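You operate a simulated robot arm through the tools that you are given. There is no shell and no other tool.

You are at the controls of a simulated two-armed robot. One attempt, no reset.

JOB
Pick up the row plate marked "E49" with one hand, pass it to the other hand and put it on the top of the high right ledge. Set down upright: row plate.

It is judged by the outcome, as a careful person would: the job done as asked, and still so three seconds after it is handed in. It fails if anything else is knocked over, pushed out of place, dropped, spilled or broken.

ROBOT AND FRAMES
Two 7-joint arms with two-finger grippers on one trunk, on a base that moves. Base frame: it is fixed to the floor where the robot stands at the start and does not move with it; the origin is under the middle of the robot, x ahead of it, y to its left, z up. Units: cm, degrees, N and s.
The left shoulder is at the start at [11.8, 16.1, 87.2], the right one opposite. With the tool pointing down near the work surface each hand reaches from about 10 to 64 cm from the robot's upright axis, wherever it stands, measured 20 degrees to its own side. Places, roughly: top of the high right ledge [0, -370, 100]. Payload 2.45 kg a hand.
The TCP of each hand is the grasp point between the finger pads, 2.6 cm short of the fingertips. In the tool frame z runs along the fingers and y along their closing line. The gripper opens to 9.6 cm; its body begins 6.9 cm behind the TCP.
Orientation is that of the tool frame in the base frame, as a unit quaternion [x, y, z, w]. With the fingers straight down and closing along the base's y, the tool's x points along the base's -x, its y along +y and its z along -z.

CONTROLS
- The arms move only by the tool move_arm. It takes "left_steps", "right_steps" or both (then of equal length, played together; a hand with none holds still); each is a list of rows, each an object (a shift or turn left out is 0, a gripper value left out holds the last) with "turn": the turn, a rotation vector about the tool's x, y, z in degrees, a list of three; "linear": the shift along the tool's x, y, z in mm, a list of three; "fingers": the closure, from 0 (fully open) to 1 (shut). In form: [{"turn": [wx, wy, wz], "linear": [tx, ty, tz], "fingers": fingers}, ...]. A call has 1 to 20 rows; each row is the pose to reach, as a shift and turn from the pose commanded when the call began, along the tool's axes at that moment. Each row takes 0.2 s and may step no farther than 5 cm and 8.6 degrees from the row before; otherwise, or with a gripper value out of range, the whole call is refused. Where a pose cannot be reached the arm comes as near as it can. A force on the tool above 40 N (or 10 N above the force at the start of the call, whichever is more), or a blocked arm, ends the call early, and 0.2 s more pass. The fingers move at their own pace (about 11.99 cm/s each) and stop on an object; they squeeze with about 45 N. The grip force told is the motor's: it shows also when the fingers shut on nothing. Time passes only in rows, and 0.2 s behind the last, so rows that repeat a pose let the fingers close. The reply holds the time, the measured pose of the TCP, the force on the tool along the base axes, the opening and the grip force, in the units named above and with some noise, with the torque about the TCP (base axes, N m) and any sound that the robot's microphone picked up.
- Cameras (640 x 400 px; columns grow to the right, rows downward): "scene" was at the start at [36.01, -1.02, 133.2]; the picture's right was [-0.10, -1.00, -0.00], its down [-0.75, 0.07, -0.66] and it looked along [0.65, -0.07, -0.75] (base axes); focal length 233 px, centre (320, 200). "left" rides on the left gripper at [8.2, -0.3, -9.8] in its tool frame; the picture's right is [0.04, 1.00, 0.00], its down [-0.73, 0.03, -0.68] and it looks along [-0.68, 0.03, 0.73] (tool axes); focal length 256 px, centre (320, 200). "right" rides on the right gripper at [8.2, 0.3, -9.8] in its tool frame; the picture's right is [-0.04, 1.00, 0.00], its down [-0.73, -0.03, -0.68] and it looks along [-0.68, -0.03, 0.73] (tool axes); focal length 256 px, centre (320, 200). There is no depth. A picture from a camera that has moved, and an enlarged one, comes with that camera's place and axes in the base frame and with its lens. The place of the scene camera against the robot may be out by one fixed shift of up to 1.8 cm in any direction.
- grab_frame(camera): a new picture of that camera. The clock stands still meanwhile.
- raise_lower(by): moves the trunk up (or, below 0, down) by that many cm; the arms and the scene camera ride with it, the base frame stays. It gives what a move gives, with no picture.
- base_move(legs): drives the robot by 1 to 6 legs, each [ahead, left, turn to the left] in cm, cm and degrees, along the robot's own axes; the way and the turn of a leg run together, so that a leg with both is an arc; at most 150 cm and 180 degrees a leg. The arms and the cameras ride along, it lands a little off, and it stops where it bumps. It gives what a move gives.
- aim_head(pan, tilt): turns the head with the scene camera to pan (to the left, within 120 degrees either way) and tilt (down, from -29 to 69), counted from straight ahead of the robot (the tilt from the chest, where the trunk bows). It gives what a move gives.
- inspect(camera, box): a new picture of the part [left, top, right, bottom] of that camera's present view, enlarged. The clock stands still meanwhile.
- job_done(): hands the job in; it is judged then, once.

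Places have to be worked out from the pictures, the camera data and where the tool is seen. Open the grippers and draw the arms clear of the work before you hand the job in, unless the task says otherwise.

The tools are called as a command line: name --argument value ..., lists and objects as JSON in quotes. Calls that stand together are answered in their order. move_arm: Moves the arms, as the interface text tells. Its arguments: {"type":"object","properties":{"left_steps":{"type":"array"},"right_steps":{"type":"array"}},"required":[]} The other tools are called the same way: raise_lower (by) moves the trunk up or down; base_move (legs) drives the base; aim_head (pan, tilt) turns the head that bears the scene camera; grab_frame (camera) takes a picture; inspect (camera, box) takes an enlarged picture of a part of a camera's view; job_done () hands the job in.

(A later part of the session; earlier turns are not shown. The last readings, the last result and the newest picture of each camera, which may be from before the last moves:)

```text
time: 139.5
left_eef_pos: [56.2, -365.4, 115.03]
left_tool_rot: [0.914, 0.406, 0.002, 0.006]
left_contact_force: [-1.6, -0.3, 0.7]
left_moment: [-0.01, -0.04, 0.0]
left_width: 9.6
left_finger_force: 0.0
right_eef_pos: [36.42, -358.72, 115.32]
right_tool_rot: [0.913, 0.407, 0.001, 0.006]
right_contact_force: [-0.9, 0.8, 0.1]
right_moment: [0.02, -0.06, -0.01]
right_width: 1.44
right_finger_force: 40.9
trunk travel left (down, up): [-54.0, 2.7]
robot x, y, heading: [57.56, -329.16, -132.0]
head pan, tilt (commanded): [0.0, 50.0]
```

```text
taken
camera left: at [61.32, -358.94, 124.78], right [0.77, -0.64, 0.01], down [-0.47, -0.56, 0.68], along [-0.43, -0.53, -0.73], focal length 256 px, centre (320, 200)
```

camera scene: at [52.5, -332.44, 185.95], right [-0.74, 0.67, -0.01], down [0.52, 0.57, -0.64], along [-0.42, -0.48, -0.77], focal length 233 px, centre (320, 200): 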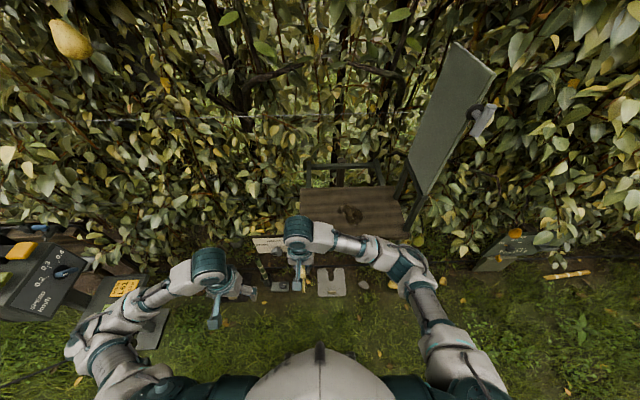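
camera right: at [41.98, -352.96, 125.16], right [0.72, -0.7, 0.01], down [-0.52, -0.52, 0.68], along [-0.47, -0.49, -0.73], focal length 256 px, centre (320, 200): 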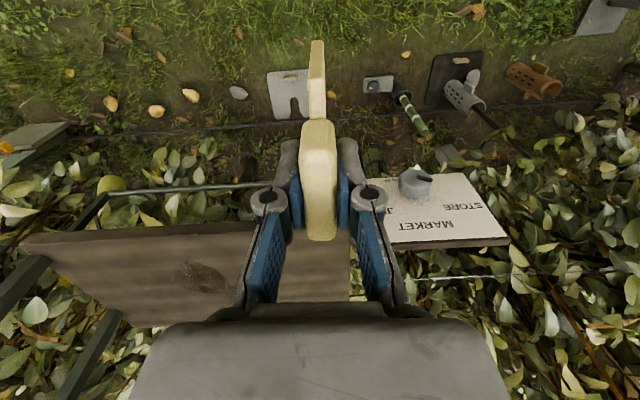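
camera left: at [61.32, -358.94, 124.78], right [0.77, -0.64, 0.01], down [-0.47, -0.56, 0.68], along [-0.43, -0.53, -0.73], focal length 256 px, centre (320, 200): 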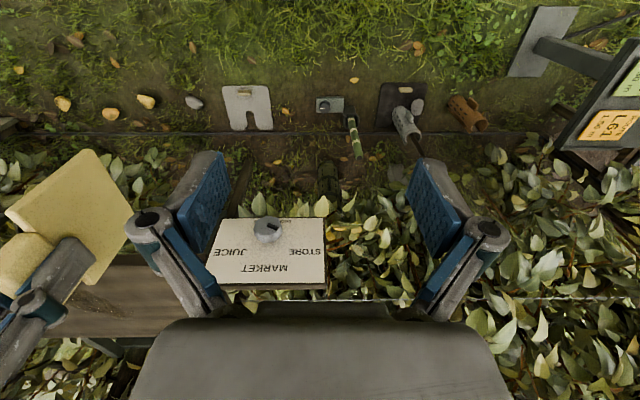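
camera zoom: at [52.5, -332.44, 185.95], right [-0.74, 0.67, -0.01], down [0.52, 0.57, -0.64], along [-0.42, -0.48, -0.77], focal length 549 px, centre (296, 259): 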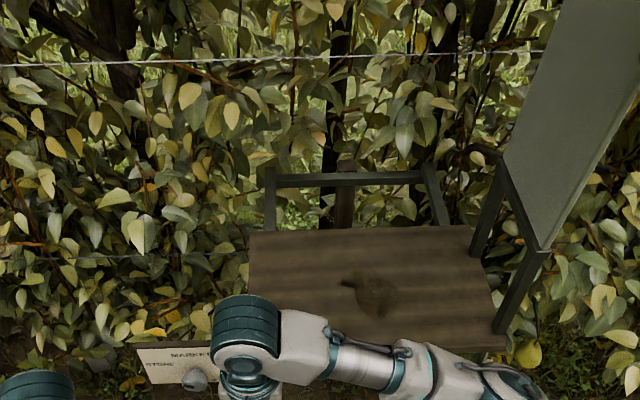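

I'm now in front of the ledge; the spot (8,-377) is 68 cm ahead and 5 cm right of me, and the board's front edge would be close to my right elbow. I raise the right hand 4 cm, shift it 15 cm right, and then move the base 10 cm further left.

move_arm --right_steps '[{"linear": [0, 0, -20]}, {"linear": [0, 0, -40]}, {"linear": [0, -40, -40]}, {"linear": [0, -80, -40]}, {"linear": [0, -120, -40]}, {"linear": [0, -150, -40]}, {"linear": [0, -150, -40]}]'

base_move --legs '[[0, 10, 0]]'

grab_frame --camera "right"

grab_frame --camera "scene"

grab_frame --camera "left"

```text
time: 141.1
left_eef_pos: [57.89, -366.96, 114.61]
left_tool_rot: [0.914, 0.406, -0.002, -0.001]
left_contact_force: [-0.6, 0.0, 0.5]
left_moment: [-0.01, 0.03, -0.01]
left_width: 9.61
left_finger_force: 0.0
right_eef_pos: [26.76, -350.21, 119.22]
right_tool_rot: [0.913, 0.407, -0.002, 0.0]
right_contact_force: [0.5, -0.6, -0.9]
right_moment: [-0.05, 0.01, 0.03]
right_width: 1.44
right_finger_force: 40.8
trunk travel left (down, up): [-54.0, 2.7]
robot x, y, heading: [58.41, -329.04, -131.9]
head pan, tilt (commanded): [0.0, 50.0]
```

```text
time: 142.8
left_eef_pos: [66.57, -373.08, 115.34]
left_tool_rot: [0.909, 0.415, -0.034, -0.027]
left_contact_force: [1.8, -1.2, -0.7]
left_moment: [0.06, 0.18, 0.03]
left_width: 9.57
left_finger_force: 0.0
right_eef_pos: [37.33, -356.5, 120.44]
right_tool_rot: [0.911, 0.413, -0.021, -0.011]
right_contact_force: [2.0, -0.6, -0.5]
right_moment: [-0.01, 0.15, 0.02]
right_width: 1.43
right_finger_force: 41.0
trunk travel left (down, up): [-54.0, 2.7]
robot x, y, heading: [65.94, -335.21, -131.6]
head pan, tilt (commanded): [0.0, 50.0]
stopped in leg 1: the robot was blocked; the commanded pose is now the measured one
```

```text
taken
camera right: at [43.37, -350.63, 130.0], right [0.72, -0.69, -0.04], down [-0.47, -0.53, 0.7], along [-0.5, -0.49, -0.71], focal length 256 px, centre (320, 200)
```

right: 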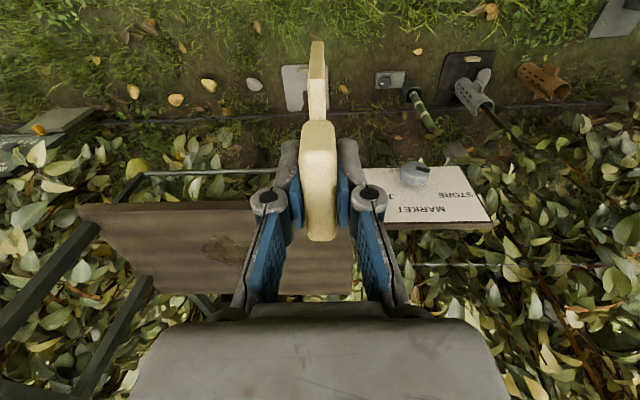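

```text
taken
camera scene: at [63.61, -340.94, 185.96], right [-0.75, 0.66, 0.01], down [0.5, 0.58, -0.64], along [-0.43, -0.48, -0.77], focal length 233 px, centre (320, 200)
```

scene: 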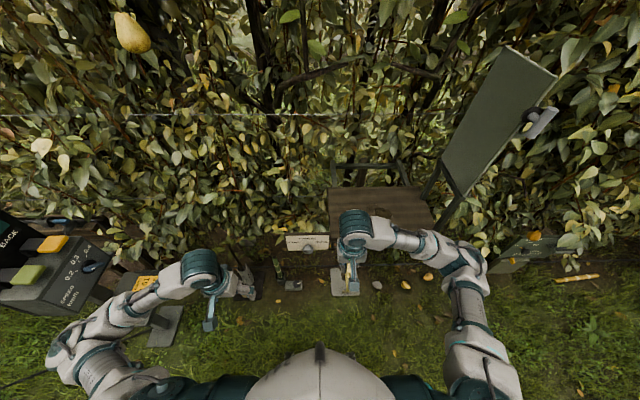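

```text
taken
camera left: at [72.38, -366.8, 124.81], right [0.78, -0.62, -0.08], down [-0.4, -0.59, 0.7], along [-0.48, -0.52, -0.71], focal length 256 px, centre (320, 200)
```

left: 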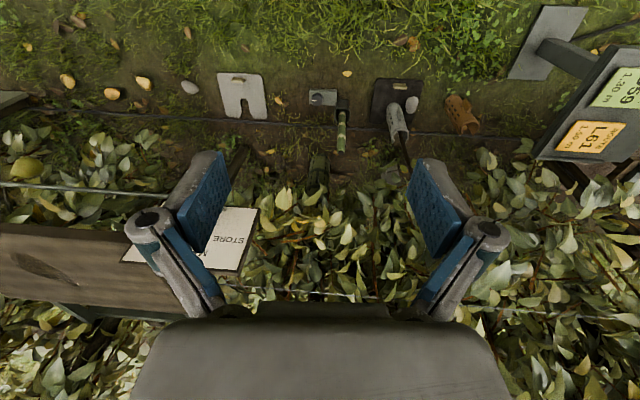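

The strafe was stopped as "blocked" at its end, so something touches on the left or below. I look to the left and down to see what.

aim_head --pan 80 --tilt 60

grab_frame --camera "scene"

aim_head --pan 50 --tilt 50

grab_frame --camera "scene"

aim_head --pan -50 --tilt 50

grab_frame --camera "scene"

```text
time: 144.3
left_eef_pos: [59.51, -367.11, 116.62]
left_tool_rot: [0.912, 0.41, -0.023, -0.001]
left_contact_force: [-1.2, -0.3, -0.6]
left_moment: [0.01, 0.02, -0.06]
left_width: 9.59
left_finger_force: 0.1
right_eef_pos: [29.82, -350.16, 119.39]
right_tool_rot: [0.912, 0.409, -0.004, 0.02]
right_contact_force: [-1.9, -0.2, -1.4]
right_moment: [-0.01, -0.12, -0.01]
right_width: 1.45
right_finger_force: 40.8
trunk travel left (down, up): [-54.0, 2.7]
robot x, y, heading: [64.62, -334.4, -131.4]
head pan, tilt (commanded): [80.0, 60.0]
```

```text
taken
camera scene: at [67.36, -335.49, 184.8], right [-0.78, -0.62, 0.0], down [-0.53, 0.67, -0.52], along [0.33, -0.4, -0.86], focal length 233 px, centre (320, 200)
```

scene: 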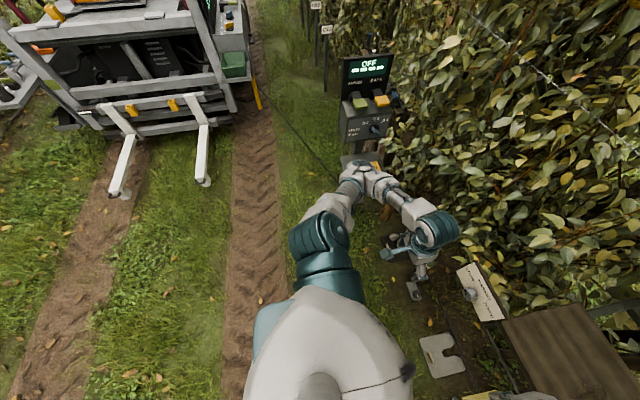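

```text
time: 145.2
left_eef_pos: [60.29, -367.84, 116.34]
left_tool_rot: [0.912, 0.41, -0.027, -0.008]
left_contact_force: [1.0, -0.8, 0.2]
left_moment: [0.05, 0.05, -0.05]
left_width: 9.58
left_finger_force: 0.0
right_eef_pos: [30.76, -350.96, 119.62]
right_tool_rot: [0.913, 0.409, -0.006, 0.014]
right_contact_force: [-1.2, 1.0, -0.7]
right_moment: [-0.02, -0.15, -0.01]
right_width: 1.43
right_finger_force: 40.7
trunk travel left (down, up): [-54.0, 2.7]
robot x, y, heading: [64.68, -334.5, -131.5]
head pan, tilt (commanded): [50.0, 50.0]
```

```text
taken
camera scene: at [66.2, -339.73, 185.99], right [-0.99, -0.15, -0.01], down [-0.11, 0.76, -0.65], along [0.1, -0.64, -0.76], focal length 233 px, centre (320, 200)
```

scene: 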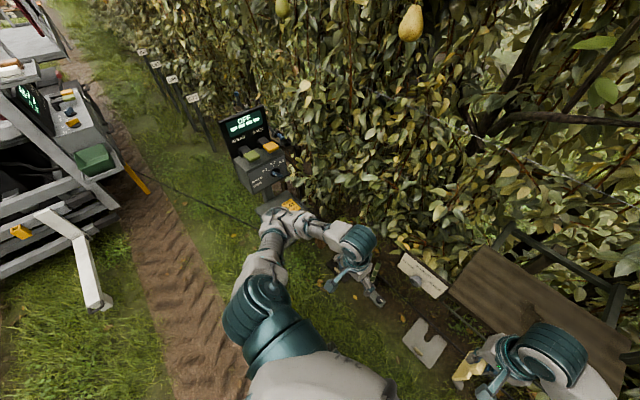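

```text
time: 147.0
left_eef_pos: [65.41, -373.0, 114.95]
left_tool_rot: [0.911, 0.41, -0.033, -0.032]
left_contact_force: [-2.9, 0.4, 0.0]
left_moment: [-0.03, -0.22, 0.03]
left_width: 9.59
left_finger_force: 0.0
right_eef_pos: [36.39, -356.0, 119.76]
right_tool_rot: [0.913, 0.409, -0.012, -0.008]
right_contact_force: [1.0, 1.9, -2.1]
right_moment: [-0.17, 0.02, -0.02]
right_width: 1.45
right_finger_force: 40.5
trunk travel left (down, up): [-54.0, 2.7]
robot x, y, heading: [65.78, -335.27, -132.1]
head pan, tilt (commanded): [-50.0, 50.0]
```

```text
taken
camera scene: at [65.03, -339.54, 185.87], right [0.03, 1.0, 0.03], down [0.75, 0.0, -0.66], along [-0.66, 0.05, -0.75], focal length 233 px, centre (320, 200)
```

scene: 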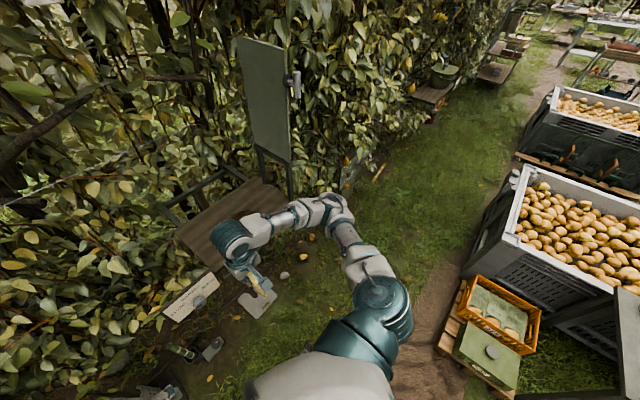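

The left elbow has come right up against the console's tray on the left, and my body is swaying from that contact. I back away to the right by 9 cm and let things settle.

base_move --legs '[[0, -9, 0]]'

move_arm --right_steps '[{"linear": [0, 0, 0]}, {"linear": [0, 0, 0]}, {"linear": [0, 0, 0]}, {"linear": [0, 0, 0]}, {"linear": [0, 0, 0]}]'

aim_head --pan 50 --tilt 45

grab_frame --camera "scene"

inspect --camera "scene" --box '[180, 60, 360, 280]'

```text
time: 148.1
left_eef_pos: [58.08, -365.98, 115.19]
left_tool_rot: [0.91, 0.412, -0.029, -0.026]
left_contact_force: [1.2, -0.6, 0.3]
left_moment: [0.04, 0.1, 0.02]
left_width: 9.56
left_finger_force: 0.0
right_eef_pos: [28.65, -349.31, 119.95]
right_tool_rot: [0.913, 0.409, -0.012, -0.005]
right_contact_force: [1.7, 0.2, -1.3]
right_moment: [0.04, 0.1, 0.01]
right_width: 1.43
right_finger_force: 40.4
trunk travel left (down, up): [-54.0, 2.7]
robot x, y, heading: [58.6, -328.75, -131.5]
head pan, tilt (commanded): [-50.0, 50.0]
```

```text
time: 149.3
left_eef_pos: [55.06, -363.17, 116.02]
left_tool_rot: [0.91, 0.413, -0.022, -0.01]
left_contact_force: [-1.0, 0.7, 0.3]
left_moment: [-0.04, -0.02, 0.03]
left_width: 9.59
left_finger_force: 0.0
right_eef_pos: [25.45, -346.05, 119.63]
right_tool_rot: [0.913, 0.408, -0.007, 0.01]
right_contact_force: [0.1, 0.4, -0.7]
right_moment: [0.0, -0.04, -0.01]
right_width: 1.43
right_finger_force: 40.9
trunk travel left (down, up): [-54.0, 2.7]
robot x, y, heading: [58.58, -328.37, -132.0]
head pan, tilt (commanded): [-50.0, 50.0]
```

```text
time: 151.1
left_eef_pos: [56.84, -364.86, 115.62]
left_tool_rot: [0.909, 0.415, -0.026, -0.019]
left_contact_force: [-0.7, -0.5, 0.3]
left_moment: [-0.02, -0.01, 0.01]
left_width: 9.6
left_finger_force: 0.0
right_eef_pos: [27.51, -347.91, 119.94]
right_tool_rot: [0.912, 0.41, -0.01, 0.003]
right_contact_force: [-1.0, 0.2, -0.9]
right_moment: [-0.03, 0.04, -0.01]
right_width: 1.45
right_finger_force: 40.9
trunk travel left (down, up): [-54.0, 2.7]
robot x, y, heading: [58.67, -328.85, -131.7]
head pan, tilt (commanded): [50.0, 45.0]
```

```text
taken
camera scene: at [63.46, -337.98, 186.52], right [-0.99, -0.15, 0.01], down [-0.11, 0.71, -0.7], along [0.1, -0.69, -0.72], focal length 233 px, centre (320, 200)
```

scene: 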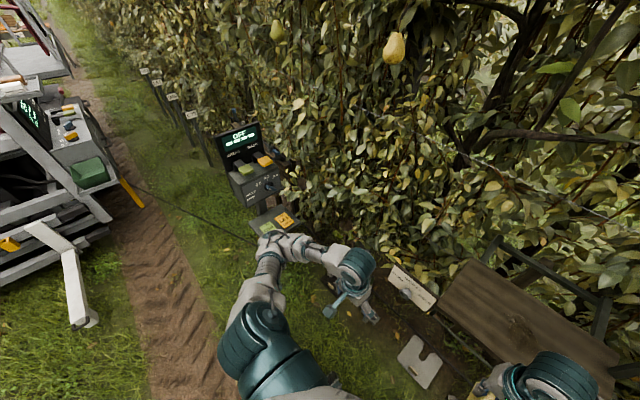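

```text
1.82 times, centred on (270, 170) of scene
camera zoom: at [63.46, -337.98, 186.52], right [-0.99, -0.15, 0.01], down [-0.11, 0.71, -0.7], along [0.1, -0.69, -0.72], focal length 424 px, centre (411, 254)
```

zoom: 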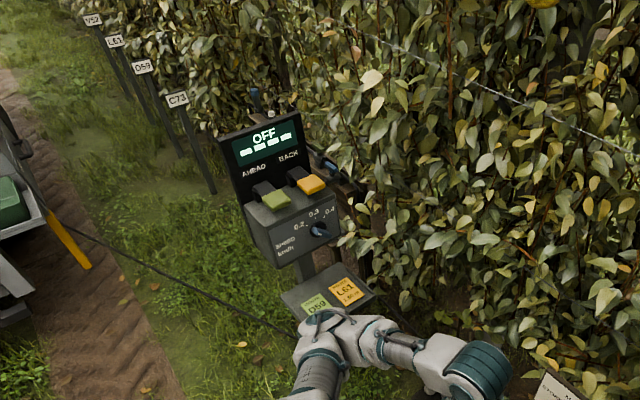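

The cards and console look undisturbed (O59, L61 in place, display unchanged). To keep my right elbow away from the board I'll use a longer arm reach: only 7 cm ahead with the base, then let the sway die down.

base_move --legs '[[7, 0, 0]]'

move_arm --right_steps '[{"linear": [0, 0, 0]}, {"linear": [0, 0, 0]}, {"linear": [0, 0, 0]}, {"linear": [0, 0, 0]}, {"linear": [0, 0, 0]}, {"linear": [0, 0, 0]}, {"linear": [0, 0, 0]}, {"linear": [0, 0, 0]}, {"linear": [0, 0, 0]}, {"linear": [0, 0, 0]}]'

move_arm --right_steps '[{"linear": [0, 0, 0]}, {"linear": [0, 0, 0]}, {"linear": [0, 0, 0]}, {"linear": [0, 0, 0]}, {"linear": [0, 0, 0]}, {"linear": [0, 0, 0]}, {"linear": [0, 0, 0]}, {"linear": [0, 0, 0]}]'

aim_head --pan -10 --tilt 50

grab_frame --camera "right"

grab_frame --camera "scene"

```text
time: 152.1
left_eef_pos: [52.29, -368.78, 116.03]
left_tool_rot: [0.91, 0.413, -0.028, -0.015]
left_contact_force: [0.6, 0.7, 0.2]
left_moment: [-0.05, 0.04, 0.01]
left_width: 9.6
left_finger_force: 0.1
right_eef_pos: [22.88, -352.05, 120.03]
right_tool_rot: [0.912, 0.41, -0.012, 0.006]
right_contact_force: [0.4, -0.3, 0.5]
right_moment: [0.01, 0.03, -0.02]
right_width: 1.43
right_finger_force: 40.9
trunk travel left (down, up): [-54.0, 2.7]
robot x, y, heading: [54.16, -333.67, -131.5]
head pan, tilt (commanded): [50.0, 45.0]
```

```text
time: 154.5
left_eef_pos: [50.58, -368.37, 116.18]
left_tool_rot: [0.907, 0.42, -0.021, -0.011]
left_contact_force: [-0.4, -0.3, -0.2]
left_moment: [0.02, -0.01, 0.03]
left_width: 9.62
left_finger_force: 0.0
right_eef_pos: [21.29, -351.13, 119.85]
right_tool_rot: [0.912, 0.41, -0.008, 0.009]
right_contact_force: [-0.2, -0.4, -0.6]
right_moment: [0.03, 0.02, 0.03]
right_width: 1.45
right_finger_force: 40.9
trunk travel left (down, up): [-54.0, 2.7]
robot x, y, heading: [53.9, -333.78, -131.4]
head pan, tilt (commanded): [50.0, 45.0]
stopped in row 10 (right hand): the arm was blocked; the commanded pose is now the measured one
```

```text
time: 156.3
left_eef_pos: [49.58, -367.54, 116.32]
left_tool_rot: [0.908, 0.418, -0.018, -0.004]
left_contact_force: [-0.6, 0.0, -1.0]
left_moment: [-0.02, -0.05, 0.0]
left_width: 9.61
left_finger_force: 0.1
right_eef_pos: [19.93, -350.07, 119.75]
right_tool_rot: [0.913, 0.409, -0.007, 0.015]
right_contact_force: [-0.4, 0.8, -1.3]
right_moment: [-0.02, -0.06, 0.0]
right_width: 1.45
right_finger_force: 40.5
trunk travel left (down, up): [-54.0, 2.7]
robot x, y, heading: [53.43, -333.37, -131.5]
head pan, tilt (commanded): [50.0, 45.0]
```

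```text
time: 157.6
left_eef_pos: [52.15, -369.78, 115.66]
left_tool_rot: [0.907, 0.42, -0.025, -0.018]
left_contact_force: [0.0, 0.7, -0.2]
left_moment: [0.02, -0.01, -0.01]
left_width: 9.58
left_finger_force: 0.0
right_eef_pos: [22.91, -352.58, 119.99]
right_tool_rot: [0.912, 0.41, -0.011, 0.003]
right_contact_force: [-0.2, -0.3, -0.7]
right_moment: [-0.02, -0.05, 0.03]
right_width: 1.42
right_finger_force: 41.3
trunk travel left (down, up): [-54.0, 2.7]
robot x, y, heading: [54.17, -333.69, -131.6]
head pan, tilt (commanded): [-10.0, 50.0]
```

```text
taken
camera right: at [28.6, -346.61, 129.68], right [0.72, -0.69, 0.0], down [-0.5, -0.52, 0.7], along [-0.48, -0.5, -0.72], focal length 256 px, centre (320, 200)
```

right: 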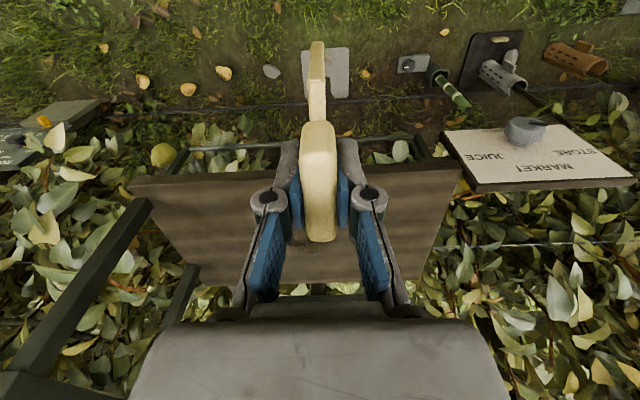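

```text
taken
camera scene: at [51.36, -339.58, 185.95], right [-0.62, 0.78, 0.01], down [0.59, 0.48, -0.64], along [-0.51, -0.39, -0.77], focal length 233 px, centre (320, 200)
```

scene: 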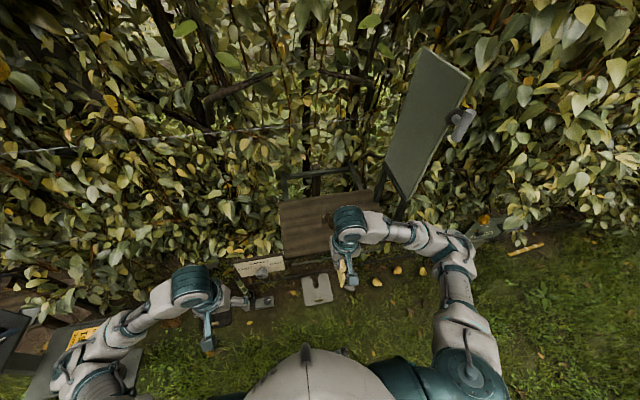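

The body keeps swaying, likely because my left elbow still touches the console tray. I extend the left hand forward and up over the sign to draw that elbow inward, away from the console.

move_arm --left_steps '[{"linear": [-10, -5, -30]}, {"linear": [-35, -20, -60]}, {"linear": [-70, -35, -70]}, {"linear": [-105, -50, -70]}, {"linear": [-135, -70, -70]}, {"linear": [-135, -70, -70]}, {"linear": [-135, -70, -70]}]'

aim_head --pan 40 --tilt 55

grab_frame --camera "scene"

grab_frame --camera "left"

```text
time: 159.2
left_eef_pos: [35.83, -372.89, 124.07]
left_tool_rot: [0.909, 0.415, -0.022, -0.006]
left_contact_force: [0.3, 1.2, 0.6]
left_moment: [-0.04, -0.02, -0.01]
left_width: 9.62
left_finger_force: 0.0
right_eef_pos: [20.16, -350.16, 119.7]
right_tool_rot: [0.912, 0.409, -0.007, 0.015]
right_contact_force: [-0.2, 0.0, -0.8]
right_moment: [0.01, -0.02, -0.01]
right_width: 1.45
right_finger_force: 40.8
trunk travel left (down, up): [-54.0, 2.7]
robot x, y, heading: [53.85, -333.62, -131.4]
head pan, tilt (commanded): [-10.0, 50.0]
```

```text
time: 160.4
left_eef_pos: [38.04, -374.87, 123.71]
left_tool_rot: [0.909, 0.416, -0.025, -0.015]
left_contact_force: [0.2, 0.5, -0.6]
left_moment: [0.0, 0.0, 0.02]
left_width: 9.59
left_finger_force: 0.1
right_eef_pos: [22.24, -351.91, 119.9]
right_tool_rot: [0.912, 0.411, -0.01, 0.006]
right_contact_force: [-0.1, -0.9, 0.2]
right_moment: [-0.01, 0.01, -0.01]
right_width: 1.43
right_finger_force: 41.0
trunk travel left (down, up): [-54.0, 2.7]
robot x, y, heading: [53.88, -333.67, -131.6]
head pan, tilt (commanded): [40.0, 55.0]
```

```text
taken
camera scene: at [55.43, -340.64, 185.29], right [-1.0, 0.03, 0.0], down [0.02, 0.82, -0.57], along [-0.02, -0.57, -0.82], focal length 233 px, centre (320, 200)
```

scene: 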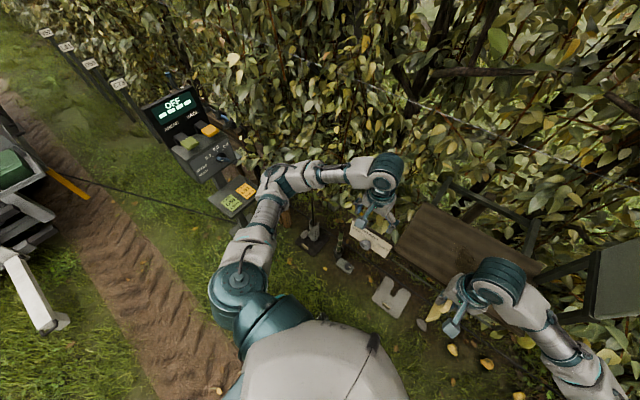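

```text
taken
camera left: at [43.61, -368.38, 133.3], right [0.78, -0.62, -0.05], down [-0.42, -0.58, 0.7], along [-0.46, -0.53, -0.71], focal length 256 px, centre (320, 200)
```

left: 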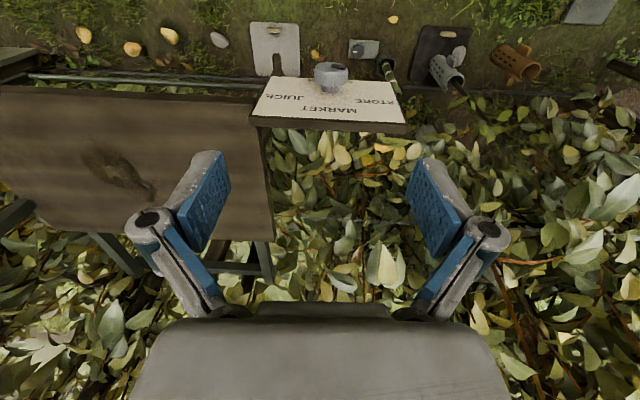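

I zoom to see whether the left elbow touches the console.

inspect --camera "scene" --box '[150, 80, 350, 280]'

inspect --camera "left" --box '[480, 0, 640, 140]'

```text
2.00 times, centred on (250, 180) of scene
camera zoom: at [55.43, -340.64, 185.29], right [-1.0, 0.03, 0.0], down [0.02, 0.82, -0.57], along [-0.02, -0.57, -0.82], focal length 467 px, centre (460, 240)
```

zoom: 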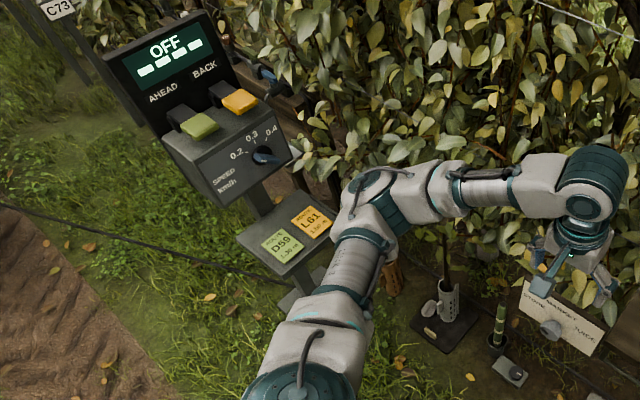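

```text
2.86 times, centred on (560, 70) of left
camera zoom: at [43.61, -368.38, 133.3], right [0.78, -0.62, -0.05], down [-0.42, -0.58, 0.7], along [-0.46, -0.53, -0.71], focal length 731 px, centre (-366, 571)
```

zoom: 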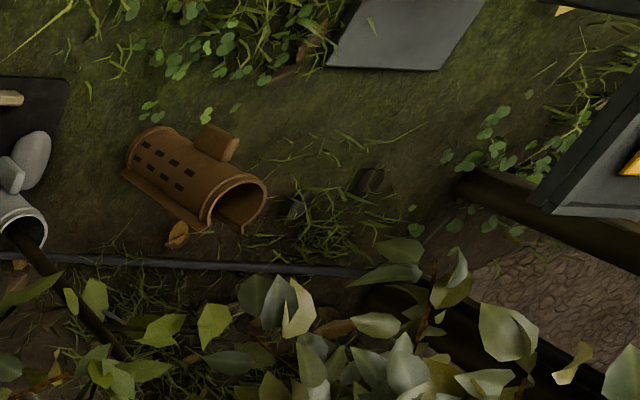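

On closer look the arm passes well above and inside of the console (tray about z 72, 40 cm farther left), so the sway is mostly the tall trunk. I lift the right hand 10 cm relative to the body and lower the trunk 12 cm to steady the robot.

move_arm --right_steps '[{"linear": [0, 0, -25]}, {"linear": [0, 0, -50]}, {"linear": [0, 0, -75]}, {"linear": [0, 0, -100]}, {"linear": [0, 0, -100]}]'

raise_lower --by -12

move_arm --right_steps '[{"linear": [0, 0, 0]}, {"linear": [0, 0, 0]}, {"linear": [0, 0, 0]}, {"linear": [0, 0, 0]}, {"linear": [0, 0, 0]}]'

move_arm --right_steps '[{"linear": [0, 0, 0]}, {"linear": [0, 0, 0]}, {"linear": [0, 0, 0]}, {"linear": [0, 0, 0]}, {"linear": [0, 0, 0]}]'

grab_frame --camera "scene"

grab_frame --camera "right"

```text
time: 161.6
left_eef_pos: [38.34, -375.12, 123.75]
left_tool_rot: [0.908, 0.417, -0.027, -0.017]
left_contact_force: [0.0, -0.8, -0.1]
left_moment: [0.01, 0.06, 0.0]
left_width: 9.58
left_finger_force: 0.1
right_eef_pos: [22.63, -352.07, 130.02]
right_tool_rot: [0.912, 0.41, -0.012, 0.004]
right_contact_force: [-0.2, 0.0, -1.0]
right_moment: [0.03, 0.04, 0.04]
right_width: 1.42
right_finger_force: 40.5
trunk travel left (down, up): [-54.0, 2.7]
robot x, y, heading: [53.57, -333.79, -131.7]
head pan, tilt (commanded): [40.0, 55.0]
```

```text
time: 163.1
left_eef_pos: [36.24, -373.28, 112.09]
left_tool_rot: [0.91, 0.415, -0.024, -0.009]
left_contact_force: [0.3, 0.0, 1.2]
left_moment: [-0.04, -0.01, 0.0]
left_width: 9.58
left_finger_force: 0.1
right_eef_pos: [20.5, -350.44, 117.82]
right_tool_rot: [0.912, 0.409, -0.008, 0.013]
right_contact_force: [-0.8, -0.9, -1.5]
right_moment: [-0.01, 0.03, 0.01]
right_width: 1.43
right_finger_force: 40.5
trunk travel left (down, up): [-42.0, 14.7]
robot x, y, heading: [53.9, -333.66, -131.7]
head pan, tilt (commanded): [40.0, 55.0]
```

```text
time: 164.3
left_eef_pos: [38.47, -375.25, 111.68]
left_tool_rot: [0.908, 0.417, -0.026, -0.017]
left_contact_force: [0.7, -0.3, -0.4]
left_moment: [0.0, -0.02, 0.01]
left_width: 9.6
left_finger_force: 0.1
right_eef_pos: [22.86, -352.27, 118.12]
right_tool_rot: [0.912, 0.411, -0.012, 0.003]
right_contact_force: [0.1, 0.0, -0.4]
right_moment: [0.01, -0.01, -0.04]
right_width: 1.45
right_finger_force: 40.5
trunk travel left (down, up): [-42.0, 14.7]
robot x, y, heading: [53.72, -334.1, -131.7]
head pan, tilt (commanded): [40.0, 55.0]
```

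```text
time: 165.5
left_eef_pos: [36.6, -373.57, 111.86]
left_tool_rot: [0.91, 0.415, -0.023, -0.01]
left_contact_force: [-0.3, 1.3, 0.0]
left_moment: [-0.01, -0.02, 0.04]
left_width: 9.57
left_finger_force: 0.0
right_eef_pos: [20.91, -350.48, 117.79]
right_tool_rot: [0.913, 0.408, -0.008, 0.012]
right_contact_force: [0.6, -0.2, -1.1]
right_moment: [0.0, -0.01, 0.01]
right_width: 1.43
right_finger_force: 41.4
trunk travel left (down, up): [-42.0, 14.7]
robot x, y, heading: [53.54, -333.88, -131.8]
head pan, tilt (commanded): [40.0, 55.0]
```

```text
taken
camera scene: at [54.67, -340.99, 173.3], right [-1.0, 0.03, 0.0], down [0.02, 0.82, -0.57], along [-0.02, -0.57, -0.82], focal length 233 px, centre (320, 200)
```

scene: 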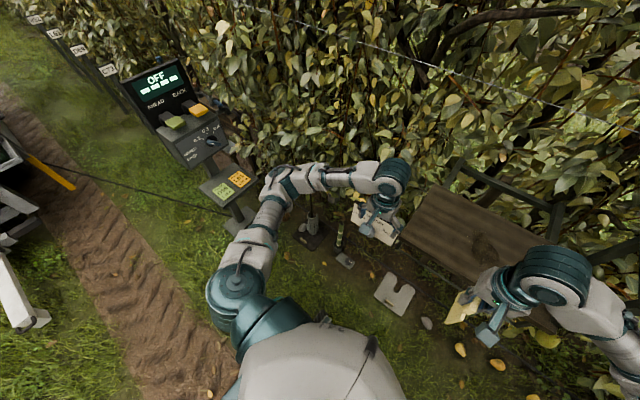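

```text
taken
camera right: at [26.55, -344.44, 127.47], right [0.72, -0.69, 0.01], down [-0.51, -0.51, 0.7], along [-0.48, -0.51, -0.72], focal length 256 px, centre (320, 200)
```

right: 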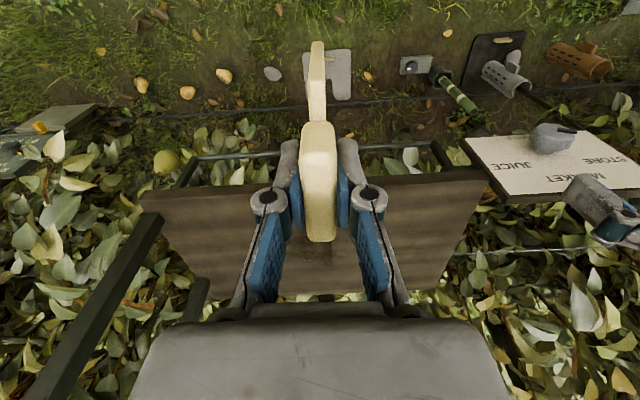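

The sway is a lateral rocking of about ±1.3 cm that decays slowly. I hold still for several seconds to let it die out before approaching.

move_arm --right_steps '[{"linear": [0, 0, 0]}, {"linear": [0, 0, 0]}, {"linear": [0, 0, 0]}, {"linear": [0, 0, 0]}, {"linear": [0, 0, 0]}, {"linear": [0, 0, 0]}, {"linear": [0, 0, 0]}, {"linear": [0, 0, 0]}, {"linear": [0, 0, 0]}, {"linear": [0, 0, 0]}, {"linear": [0, 0, 0]}, {"linear": [0, 0, 0]}, {"linear": [0, 0, 0]}, {"linear": [0, 0, 0]}, {"linear": [0, 0, 0]}, {"linear": [0, 0, 0]}, {"linear": [0, 0, 0]}, {"linear": [0, 0, 0]}, {"linear": [0, 0, 0]}, {"linear": [0, 0, 0]}]'

move_arm --right_steps '[{"linear": [0, 0, 0]}, {"linear": [0, 0, 0]}]'

move_arm --right_steps '[{"linear": [0, 0, 0]}, {"linear": [0, 0, 0]}]'

move_arm --right_steps '[{"linear": [0, 0, 0]}, {"linear": [0, 0, 0]}]'

move_arm --right_steps '[{"linear": [0, 0, 0]}, {"linear": [0, 0, 0]}]'

move_arm --right_steps '[{"linear": [0, 0, 0]}, {"linear": [0, 0, 0]}]'

```text
time: 169.7
left_eef_pos: [37.54, -374.47, 111.89]
left_tool_rot: [0.909, 0.416, -0.026, -0.013]
left_contact_force: [0.1, -0.5, -0.9]
left_moment: [0.06, 0.0, -0.01]
left_width: 9.57
left_finger_force: 0.0
right_eef_pos: [21.87, -351.45, 117.95]
right_tool_rot: [0.912, 0.41, -0.01, 0.007]
right_contact_force: [-0.1, -1.6, -0.5]
right_moment: [-0.04, 0.05, 0.04]
right_width: 1.46
right_finger_force: 40.6
trunk travel left (down, up): [-42.0, 14.7]
robot x, y, heading: [53.9, -333.87, -131.7]
head pan, tilt (commanded): [40.0, 55.0]
```

```text
time: 170.3
left_eef_pos: [35.82, -372.78, 112.09]
left_tool_rot: [0.91, 0.415, -0.022, -0.006]
left_contact_force: [0.0, -0.2, 0.1]
left_moment: [-0.01, 0.0, 0.01]
left_width: 9.61
left_finger_force: 0.0
right_eef_pos: [20.11, -349.86, 117.66]
right_tool_rot: [0.913, 0.408, -0.006, 0.014]
right_contact_force: [-0.3, 0.7, -1.1]
right_moment: [0.03, 0.02, -0.02]
right_width: 1.46
right_finger_force: 40.5
trunk travel left (down, up): [-42.0, 14.7]
robot x, y, heading: [53.06, -333.56, -131.4]
head pan, tilt (commanded): [40.0, 55.0]
```

```text
time: 170.9
left_eef_pos: [37.68, -374.44, 111.74]
left_tool_rot: [0.909, 0.415, -0.025, -0.015]
left_contact_force: [0.3, -1.3, -0.6]
left_moment: [0.01, 0.02, 0.0]
left_width: 9.62
left_finger_force: 0.0
right_eef_pos: [22.03, -351.46, 117.93]
right_tool_rot: [0.912, 0.409, -0.01, 0.007]
right_contact_force: [0.0, 0.3, -0.8]
right_moment: [-0.01, 0.02, 0.02]
right_width: 1.42
right_finger_force: 41.1
trunk travel left (down, up): [-42.0, 14.7]
robot x, y, heading: [54.25, -333.62, -131.3]
head pan, tilt (commanded): [40.0, 55.0]
```

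```text
time: 171.5
left_eef_pos: [37.15, -374.12, 111.93]
left_tool_rot: [0.909, 0.415, -0.025, -0.011]
left_contact_force: [-0.1, -0.5, 0.8]
left_moment: [-0.01, -0.02, 0.0]
left_width: 9.61
left_finger_force: 0.0
right_eef_pos: [21.47, -351.12, 117.84]
right_tool_rot: [0.912, 0.41, -0.009, 0.01]
right_contact_force: [0.1, 0.2, -1.0]
right_moment: [0.02, 0.02, -0.01]
right_width: 1.46
right_finger_force: 40.6
trunk travel left (down, up): [-42.0, 14.7]
robot x, y, heading: [53.68, -333.62, -131.6]
head pan, tilt (commanded): [40.0, 55.0]
```

```text
time: 172.1
left_eef_pos: [36.06, -373.14, 111.93]
left_tool_rot: [0.909, 0.415, -0.022, -0.008]
left_contact_force: [-0.8, 0.8, 0.2]
left_moment: [-0.03, 0.01, -0.04]
left_width: 9.58
left_finger_force: 0.0
right_eef_pos: [20.42, -350.07, 117.82]
right_tool_rot: [0.913, 0.409, -0.006, 0.014]
right_contact_force: [-0.2, 0.3, -0.5]
right_moment: [-0.03, -0.02, -0.03]
right_width: 1.43
right_finger_force: 40.9
trunk travel left (down, up): [-42.0, 14.7]
robot x, y, heading: [53.51, -333.73, -131.5]
head pan, tilt (commanded): [40.0, 55.0]
```

```text
time: 172.7
left_eef_pos: [37.73, -374.58, 111.87]
left_tool_rot: [0.909, 0.416, -0.025, -0.014]
left_contact_force: [0.7, -1.4, 0.2]
left_moment: [0.05, 0.06, 0.02]
left_width: 9.63
left_finger_force: 0.0
right_eef_pos: [22.14, -351.56, 117.89]
right_tool_rot: [0.912, 0.409, -0.01, 0.006]
right_contact_force: [0.9, 0.1, -1.1]
right_moment: [-0.01, 0.07, 0.0]
right_width: 1.43
right_finger_force: 40.7
trunk travel left (down, up): [-42.0, 14.7]
robot x, y, heading: [53.68, -333.76, -131.4]
head pan, tilt (commanded): [40.0, 55.0]
```

The rocking persists at about ±1.3 cm sideways. I wait longer to see if it fades.

move_arm --right_steps '[{"linear": [0, 0, 0]}, {"linear": [0, 0, 0]}, {"linear": [0, 0, 0]}, {"linear": [0, 0, 0]}, {"linear": [0, 0, 0]}, {"linear": [0, 0, 0]}, {"linear": [0, 0, 0]}, {"linear": [0, 0, 0]}, {"linear": [0, 0, 0]}, {"linear": [0, 0, 0]}, {"linear": [0, 0, 0]}, {"linear": [0, 0, 0]}, {"linear": [0, 0, 0]}, {"linear": [0, 0, 0]}, {"linear": [0, 0, 0]}, {"linear": [0, 0, 0]}, {"linear": [0, 0, 0]}, {"linear": [0, 0, 0]}, {"linear": [0, 0, 0]}, {"linear": [0, 0, 0]}]'

move_arm --right_steps '[{"linear": [0, 0, 0]}, {"linear": [0, 0, 0]}, {"linear": [0, 0, 0]}, {"linear": [0, 0, 0]}, {"linear": [0, 0, 0]}, {"linear": [0, 0, 0]}, {"linear": [0, 0, 0]}, {"linear": [0, 0, 0]}, {"linear": [0, 0, 0]}, {"linear": [0, 0, 0]}, {"linear": [0, 0, 0]}, {"linear": [0, 0, 0]}, {"linear": [0, 0, 0]}, {"linear": [0, 0, 0]}, {"linear": [0, 0, 0]}, {"linear": [0, 0, 0]}, {"linear": [0, 0, 0]}, {"linear": [0, 0, 0]}, {"linear": [0, 0, 0]}, {"linear": [0, 0, 0]}]'

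move_arm --right_steps '[{"linear": [0, 0, 0]}]'

move_arm --right_steps '[{"linear": [0, 0, 0]}]'

move_arm --right_steps '[{"linear": [0, 0, 0]}]'

move_arm --right_steps '[{"linear": [0, 0, 0]}]'

move_arm --right_steps '[{"linear": [0, 0, 0]}]'

move_arm --right_steps '[{"linear": [0, 0, 0]}]'

```text
time: 176.9
left_eef_pos: [36.67, -373.67, 111.84]
left_tool_rot: [0.909, 0.416, -0.023, -0.01]
left_contact_force: [-0.2, -0.4, -0.3]
left_moment: [0.0, -0.01, 0.01]
left_width: 9.62
left_finger_force: 0.0
right_eef_pos: [20.97, -350.71, 117.82]
right_tool_rot: [0.912, 0.409, -0.008, 0.011]
right_contact_force: [-0.8, 0.0, -0.5]
right_moment: [-0.02, 0.01, 0.0]
right_width: 1.45
right_finger_force: 40.3
trunk travel left (down, up): [-42.0, 14.7]
robot x, y, heading: [53.76, -333.76, -131.7]
head pan, tilt (commanded): [40.0, 55.0]
```

```text
time: 181.1
left_eef_pos: [36.92, -373.9, 111.84]
left_tool_rot: [0.909, 0.417, -0.024, -0.011]
left_contact_force: [-0.4, 0.4, 0.5]
left_moment: [0.04, -0.01, 0.02]
left_width: 9.62
left_finger_force: 0.0
right_eef_pos: [21.35, -350.88, 117.78]
right_tool_rot: [0.912, 0.409, -0.009, 0.01]
right_contact_force: [-0.9, -0.4, -0.4]
right_moment: [-0.02, -0.01, 0.01]
right_width: 1.44
right_finger_force: 40.9
trunk travel left (down, up): [-42.0, 14.7]
robot x, y, heading: [53.8, -333.65, -131.5]
head pan, tilt (commanded): [40.0, 55.0]
```

```text
time: 181.5
left_eef_pos: [36.83, -373.94, 111.8]
left_tool_rot: [0.909, 0.416, -0.024, -0.011]
left_contact_force: [0.2, -0.6, 0.1]
left_moment: [0.01, 0.02, -0.02]
left_width: 9.6
left_finger_force: 0.1
right_eef_pos: [21.25, -350.85, 117.79]
right_tool_rot: [0.912, 0.41, -0.009, 0.009]
right_contact_force: [0.6, -0.4, -0.6]
right_moment: [0.01, 0.03, 0.0]
right_width: 1.44
right_finger_force: 41.2
trunk travel left (down, up): [-42.0, 14.7]
robot x, y, heading: [53.91, -333.18, -131.6]
head pan, tilt (commanded): [40.0, 55.0]
```

```text
time: 181.9
left_eef_pos: [36.96, -373.86, 111.8]
left_tool_rot: [0.909, 0.416, -0.024, -0.011]
left_contact_force: [0.5, 0.7, -0.9]
left_moment: [0.03, 0.01, -0.03]
left_width: 9.6
left_finger_force: 0.1
right_eef_pos: [21.21, -350.91, 117.9]
right_tool_rot: [0.912, 0.409, -0.009, 0.009]
right_contact_force: [-0.2, 0.5, -0.6]
right_moment: [0.0, 0.0, -0.03]
right_width: 1.43
right_finger_force: 40.7
trunk travel left (down, up): [-42.0, 14.7]
robot x, y, heading: [53.59, -333.62, -131.7]
head pan, tilt (commanded): [40.0, 55.0]
```

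```text
time: 182.3
left_eef_pos: [36.9, -373.91, 111.91]
left_tool_rot: [0.909, 0.416, -0.024, -0.011]
left_contact_force: [0.1, -0.4, -0.6]
left_moment: [-0.03, 0.0, -0.01]
left_width: 9.61
left_finger_force: 0.1
right_eef_pos: [21.19, -350.82, 117.86]
right_tool_rot: [0.912, 0.409, -0.009, 0.01]
right_contact_force: [-0.9, 0.1, 0.2]
right_moment: [-0.04, -0.02, -0.01]
right_width: 1.42
right_finger_force: 41.1
trunk travel left (down, up): [-42.0, 14.7]
robot x, y, heading: [53.84, -333.62, -131.6]
head pan, tilt (commanded): [40.0, 55.0]
```

```text
time: 182.7
left_eef_pos: [36.94, -373.86, 111.82]
left_tool_rot: [0.909, 0.415, -0.024, -0.011]
left_contact_force: [0.1, -0.9, 0.0]
left_moment: [-0.01, 0.0, 0.0]
left_width: 9.64
left_finger_force: 0.2
right_eef_pos: [21.23, -350.8, 117.87]
right_tool_rot: [0.913, 0.409, -0.008, 0.01]
right_contact_force: [0.5, 0.2, -0.9]
right_moment: [0.02, 0.0, 0.0]
right_width: 1.47
right_finger_force: 40.3
trunk travel left (down, up): [-42.0, 14.7]
robot x, y, heading: [53.55, -333.75, -131.6]
head pan, tilt (commanded): [40.0, 55.0]
```

```text
time: 183.1
left_eef_pos: [36.86, -373.86, 111.94]
left_tool_rot: [0.909, 0.416, -0.024, -0.011]
left_contact_force: [-0.6, -0.2, 0.1]
left_moment: [0.02, 0.01, 0.02]
left_width: 9.6
left_finger_force: 0.0
right_eef_pos: [21.13, -350.79, 117.79]
right_tool_rot: [0.912, 0.409, -0.01, 0.01]
right_contact_force: [-0.3, -0.5, -1.0]
right_moment: [0.03, 0.03, 0.03]
right_width: 1.46
right_finger_force: 40.9
trunk travel left (down, up): [-42.0, 14.7]
robot x, y, heading: [53.79, -333.73, -131.6]
head pan, tilt (commanded): [40.0, 55.0]
```

```text
time: 183.5
left_eef_pos: [36.88, -373.87, 111.89]
left_tool_rot: [0.909, 0.415, -0.024, -0.011]
left_contact_force: [-0.1, -0.7, 0.4]
left_moment: [0.02, 0.02, 0.0]
left_width: 9.6
left_finger_force: 0.0
right_eef_pos: [21.25, -350.89, 117.88]
right_tool_rot: [0.913, 0.409, -0.009, 0.01]
right_contact_force: [0.6, -0.2, -0.7]
right_moment: [-0.01, 0.01, -0.01]
right_width: 1.47
right_finger_force: 40.5
trunk travel left (down, up): [-42.0, 14.7]
robot x, y, heading: [53.88, -333.79, -131.8]
head pan, tilt (commanded): [40.0, 55.0]
```

The robot is now still. I take fresh pictures to fix the ledge's position relative to the right hand.

grab_frame --camera "right"

grab_frame --camera "left"

inspect --camera "right" --box '[260, 0, 380, 120]'

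```text
taken
camera right: at [26.94, -344.82, 127.5], right [0.72, -0.69, 0.01], down [-0.5, -0.51, 0.7], along [-0.48, -0.51, -0.72], focal length 256 px, centre (320, 200)
```

right: 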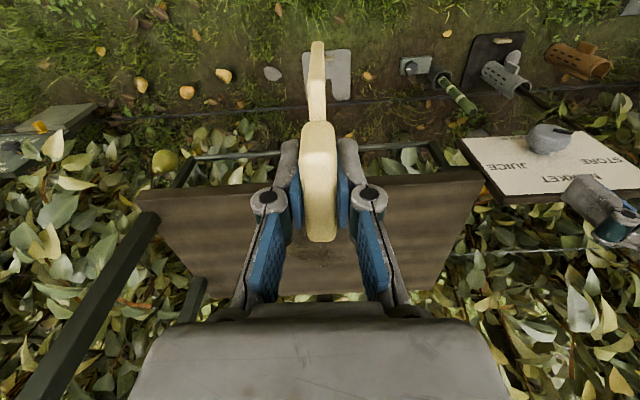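

```text
taken
camera left: at [42.43, -367.43, 121.42], right [0.78, -0.62, -0.04], down [-0.42, -0.57, 0.7], along [-0.46, -0.53, -0.71], focal length 256 px, centre (320, 200)
```

left: 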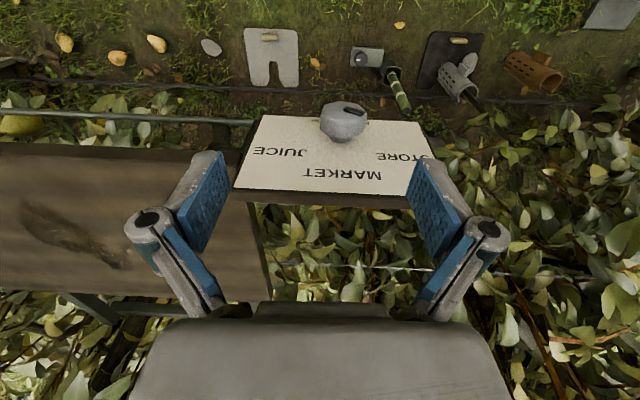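

```text
3.33 times, centred on (320, 60) of right
camera zoom: at [26.94, -344.82, 127.5], right [0.72, -0.69, 0.01], down [-0.5, -0.51, 0.7], along [-0.48, -0.51, -0.72], focal length 853 px, centre (320, 667)
```

zoom: 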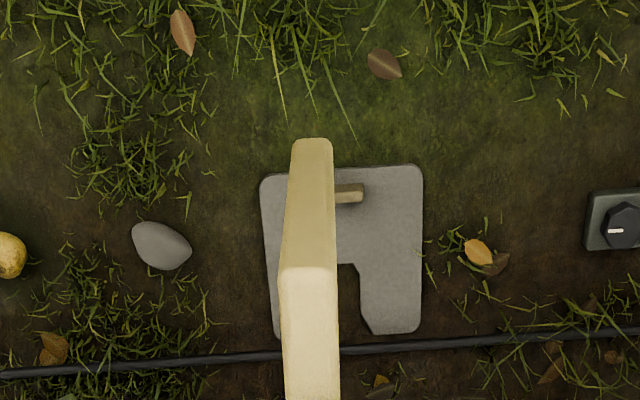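

Measured in the right tool frame the ledge front edge lies 13–15.5 cm ahead, its left end 21 cm to the left and the board 27 cm to the right. The plate hangs true with the tool. I level the tool and extend the hand 23.5 cm ahead and 4 cm left, above the ledge.

move_arm --right_steps '[{"linear": [-15, 4, 0], "turn": [0.3, 0.7, 0]}, {"linear": [-40, 8, 0], "turn": [0.62, 1.41, 0]}, {"linear": [-70, 14, 0], "turn": [0.62, 1.41, 0]}, {"linear": [-100, 20, 0], "turn": [0.62, 1.41, 0]}, {"linear": [-130, 26, 0], "turn": [0.62, 1.41, 0]}, {"linear": [-160, 32, 0], "turn": [0.62, 1.41, 0]}, {"linear": [-190, 36, 0], "turn": [0.62, 1.41, 0]}, {"linear": [-215, 40, 0], "turn": [0.62, 1.41, 0]}, {"linear": [-235, 40, 0], "turn": [0.62, 1.41, 0]}, {"linear": [-235, 40, 0], "turn": [0.62, 1.41, 0]}, {"linear": [-235, 40, 0], "turn": [0.62, 1.41, 0]}, {"linear": [-235, 40, 0], "turn": [0.62, 1.41, 0]}, {"linear": [-235, 40, 0], "turn": [0.62, 1.41, 0]}, {"linear": [-235, 40, 0], "turn": [0.62, 1.41, 0]}]'

grab_frame --camera "right"

grab_frame --camera "left"

aim_head --pan -10 --tilt 45

grab_frame --camera "scene"

```text
time: 186.5
left_eef_pos: [36.92, -373.88, 111.95]
left_tool_rot: [0.909, 0.416, -0.025, -0.012]
left_contact_force: [0.2, -0.3, -0.1]
left_moment: [-0.01, -0.05, -0.03]
left_width: 9.6
left_finger_force: 0.0
right_eef_pos: [8.66, -371.11, 118.29]
right_tool_rot: [0.912, 0.409, 0.0, 0.001]
right_contact_force: [0.4, -0.5, -0.2]
right_moment: [-0.01, 0.0, 0.06]
right_width: 1.46
right_finger_force: 40.6
trunk travel left (down, up): [-42.0, 14.7]
robot x, y, heading: [53.59, -333.65, -131.6]
head pan, tilt (commanded): [40.0, 55.0]
```

```text
taken
camera right: at [14.24, -365.4, 128.23], right [0.72, -0.69, 0.0], down [-0.51, -0.53, 0.68], along [-0.47, -0.49, -0.73], focal length 256 px, centre (320, 200)
```

right: 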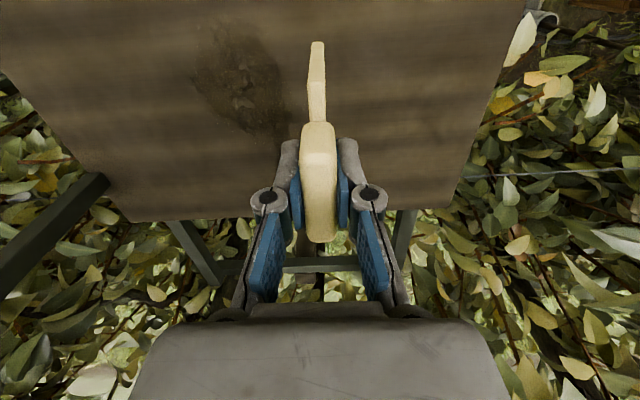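

```text
taken
camera left: at [42.49, -367.49, 121.4], right [0.78, -0.62, -0.04], down [-0.42, -0.57, 0.7], along [-0.46, -0.53, -0.71], focal length 256 px, centre (320, 200)
```

left: 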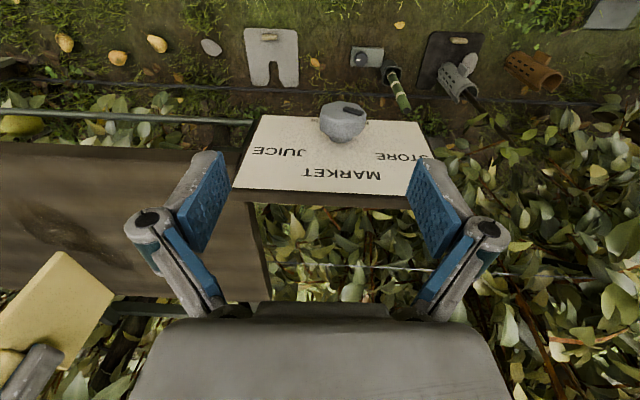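

```text
time: 187.6
left_eef_pos: [37.04, -373.96, 111.78]
left_tool_rot: [0.909, 0.416, -0.023, -0.011]
left_contact_force: [0.2, -0.4, -0.6]
left_moment: [-0.05, 0.01, -0.01]
left_width: 9.6
left_finger_force: 0.0
right_eef_pos: [8.7, -371.32, 118.38]
right_tool_rot: [0.912, 0.41, 0.001, -0.001]
right_contact_force: [-0.2, 0.1, -1.1]
right_moment: [0.0, -0.01, 0.01]
right_width: 1.45
right_finger_force: 41.0
trunk travel left (down, up): [-42.0, 14.7]
robot x, y, heading: [53.86, -333.39, -131.3]
head pan, tilt (commanded): [-10.0, 45.0]
```

```text
taken
camera scene: at [48.11, -338.67, 174.65], right [-0.62, 0.78, 0.0], down [0.56, 0.44, -0.7], along [-0.55, -0.44, -0.71], focal length 233 px, centre (320, 200)
```

scene: 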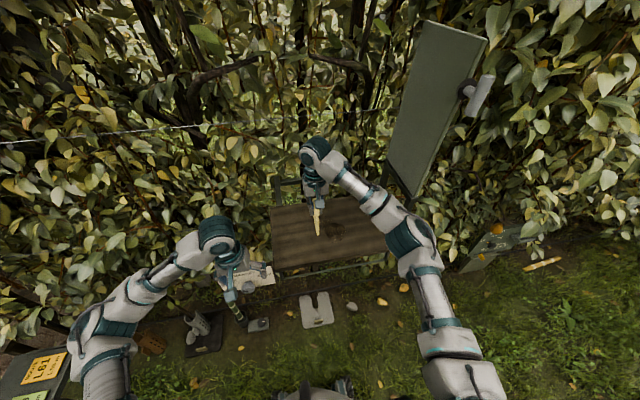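

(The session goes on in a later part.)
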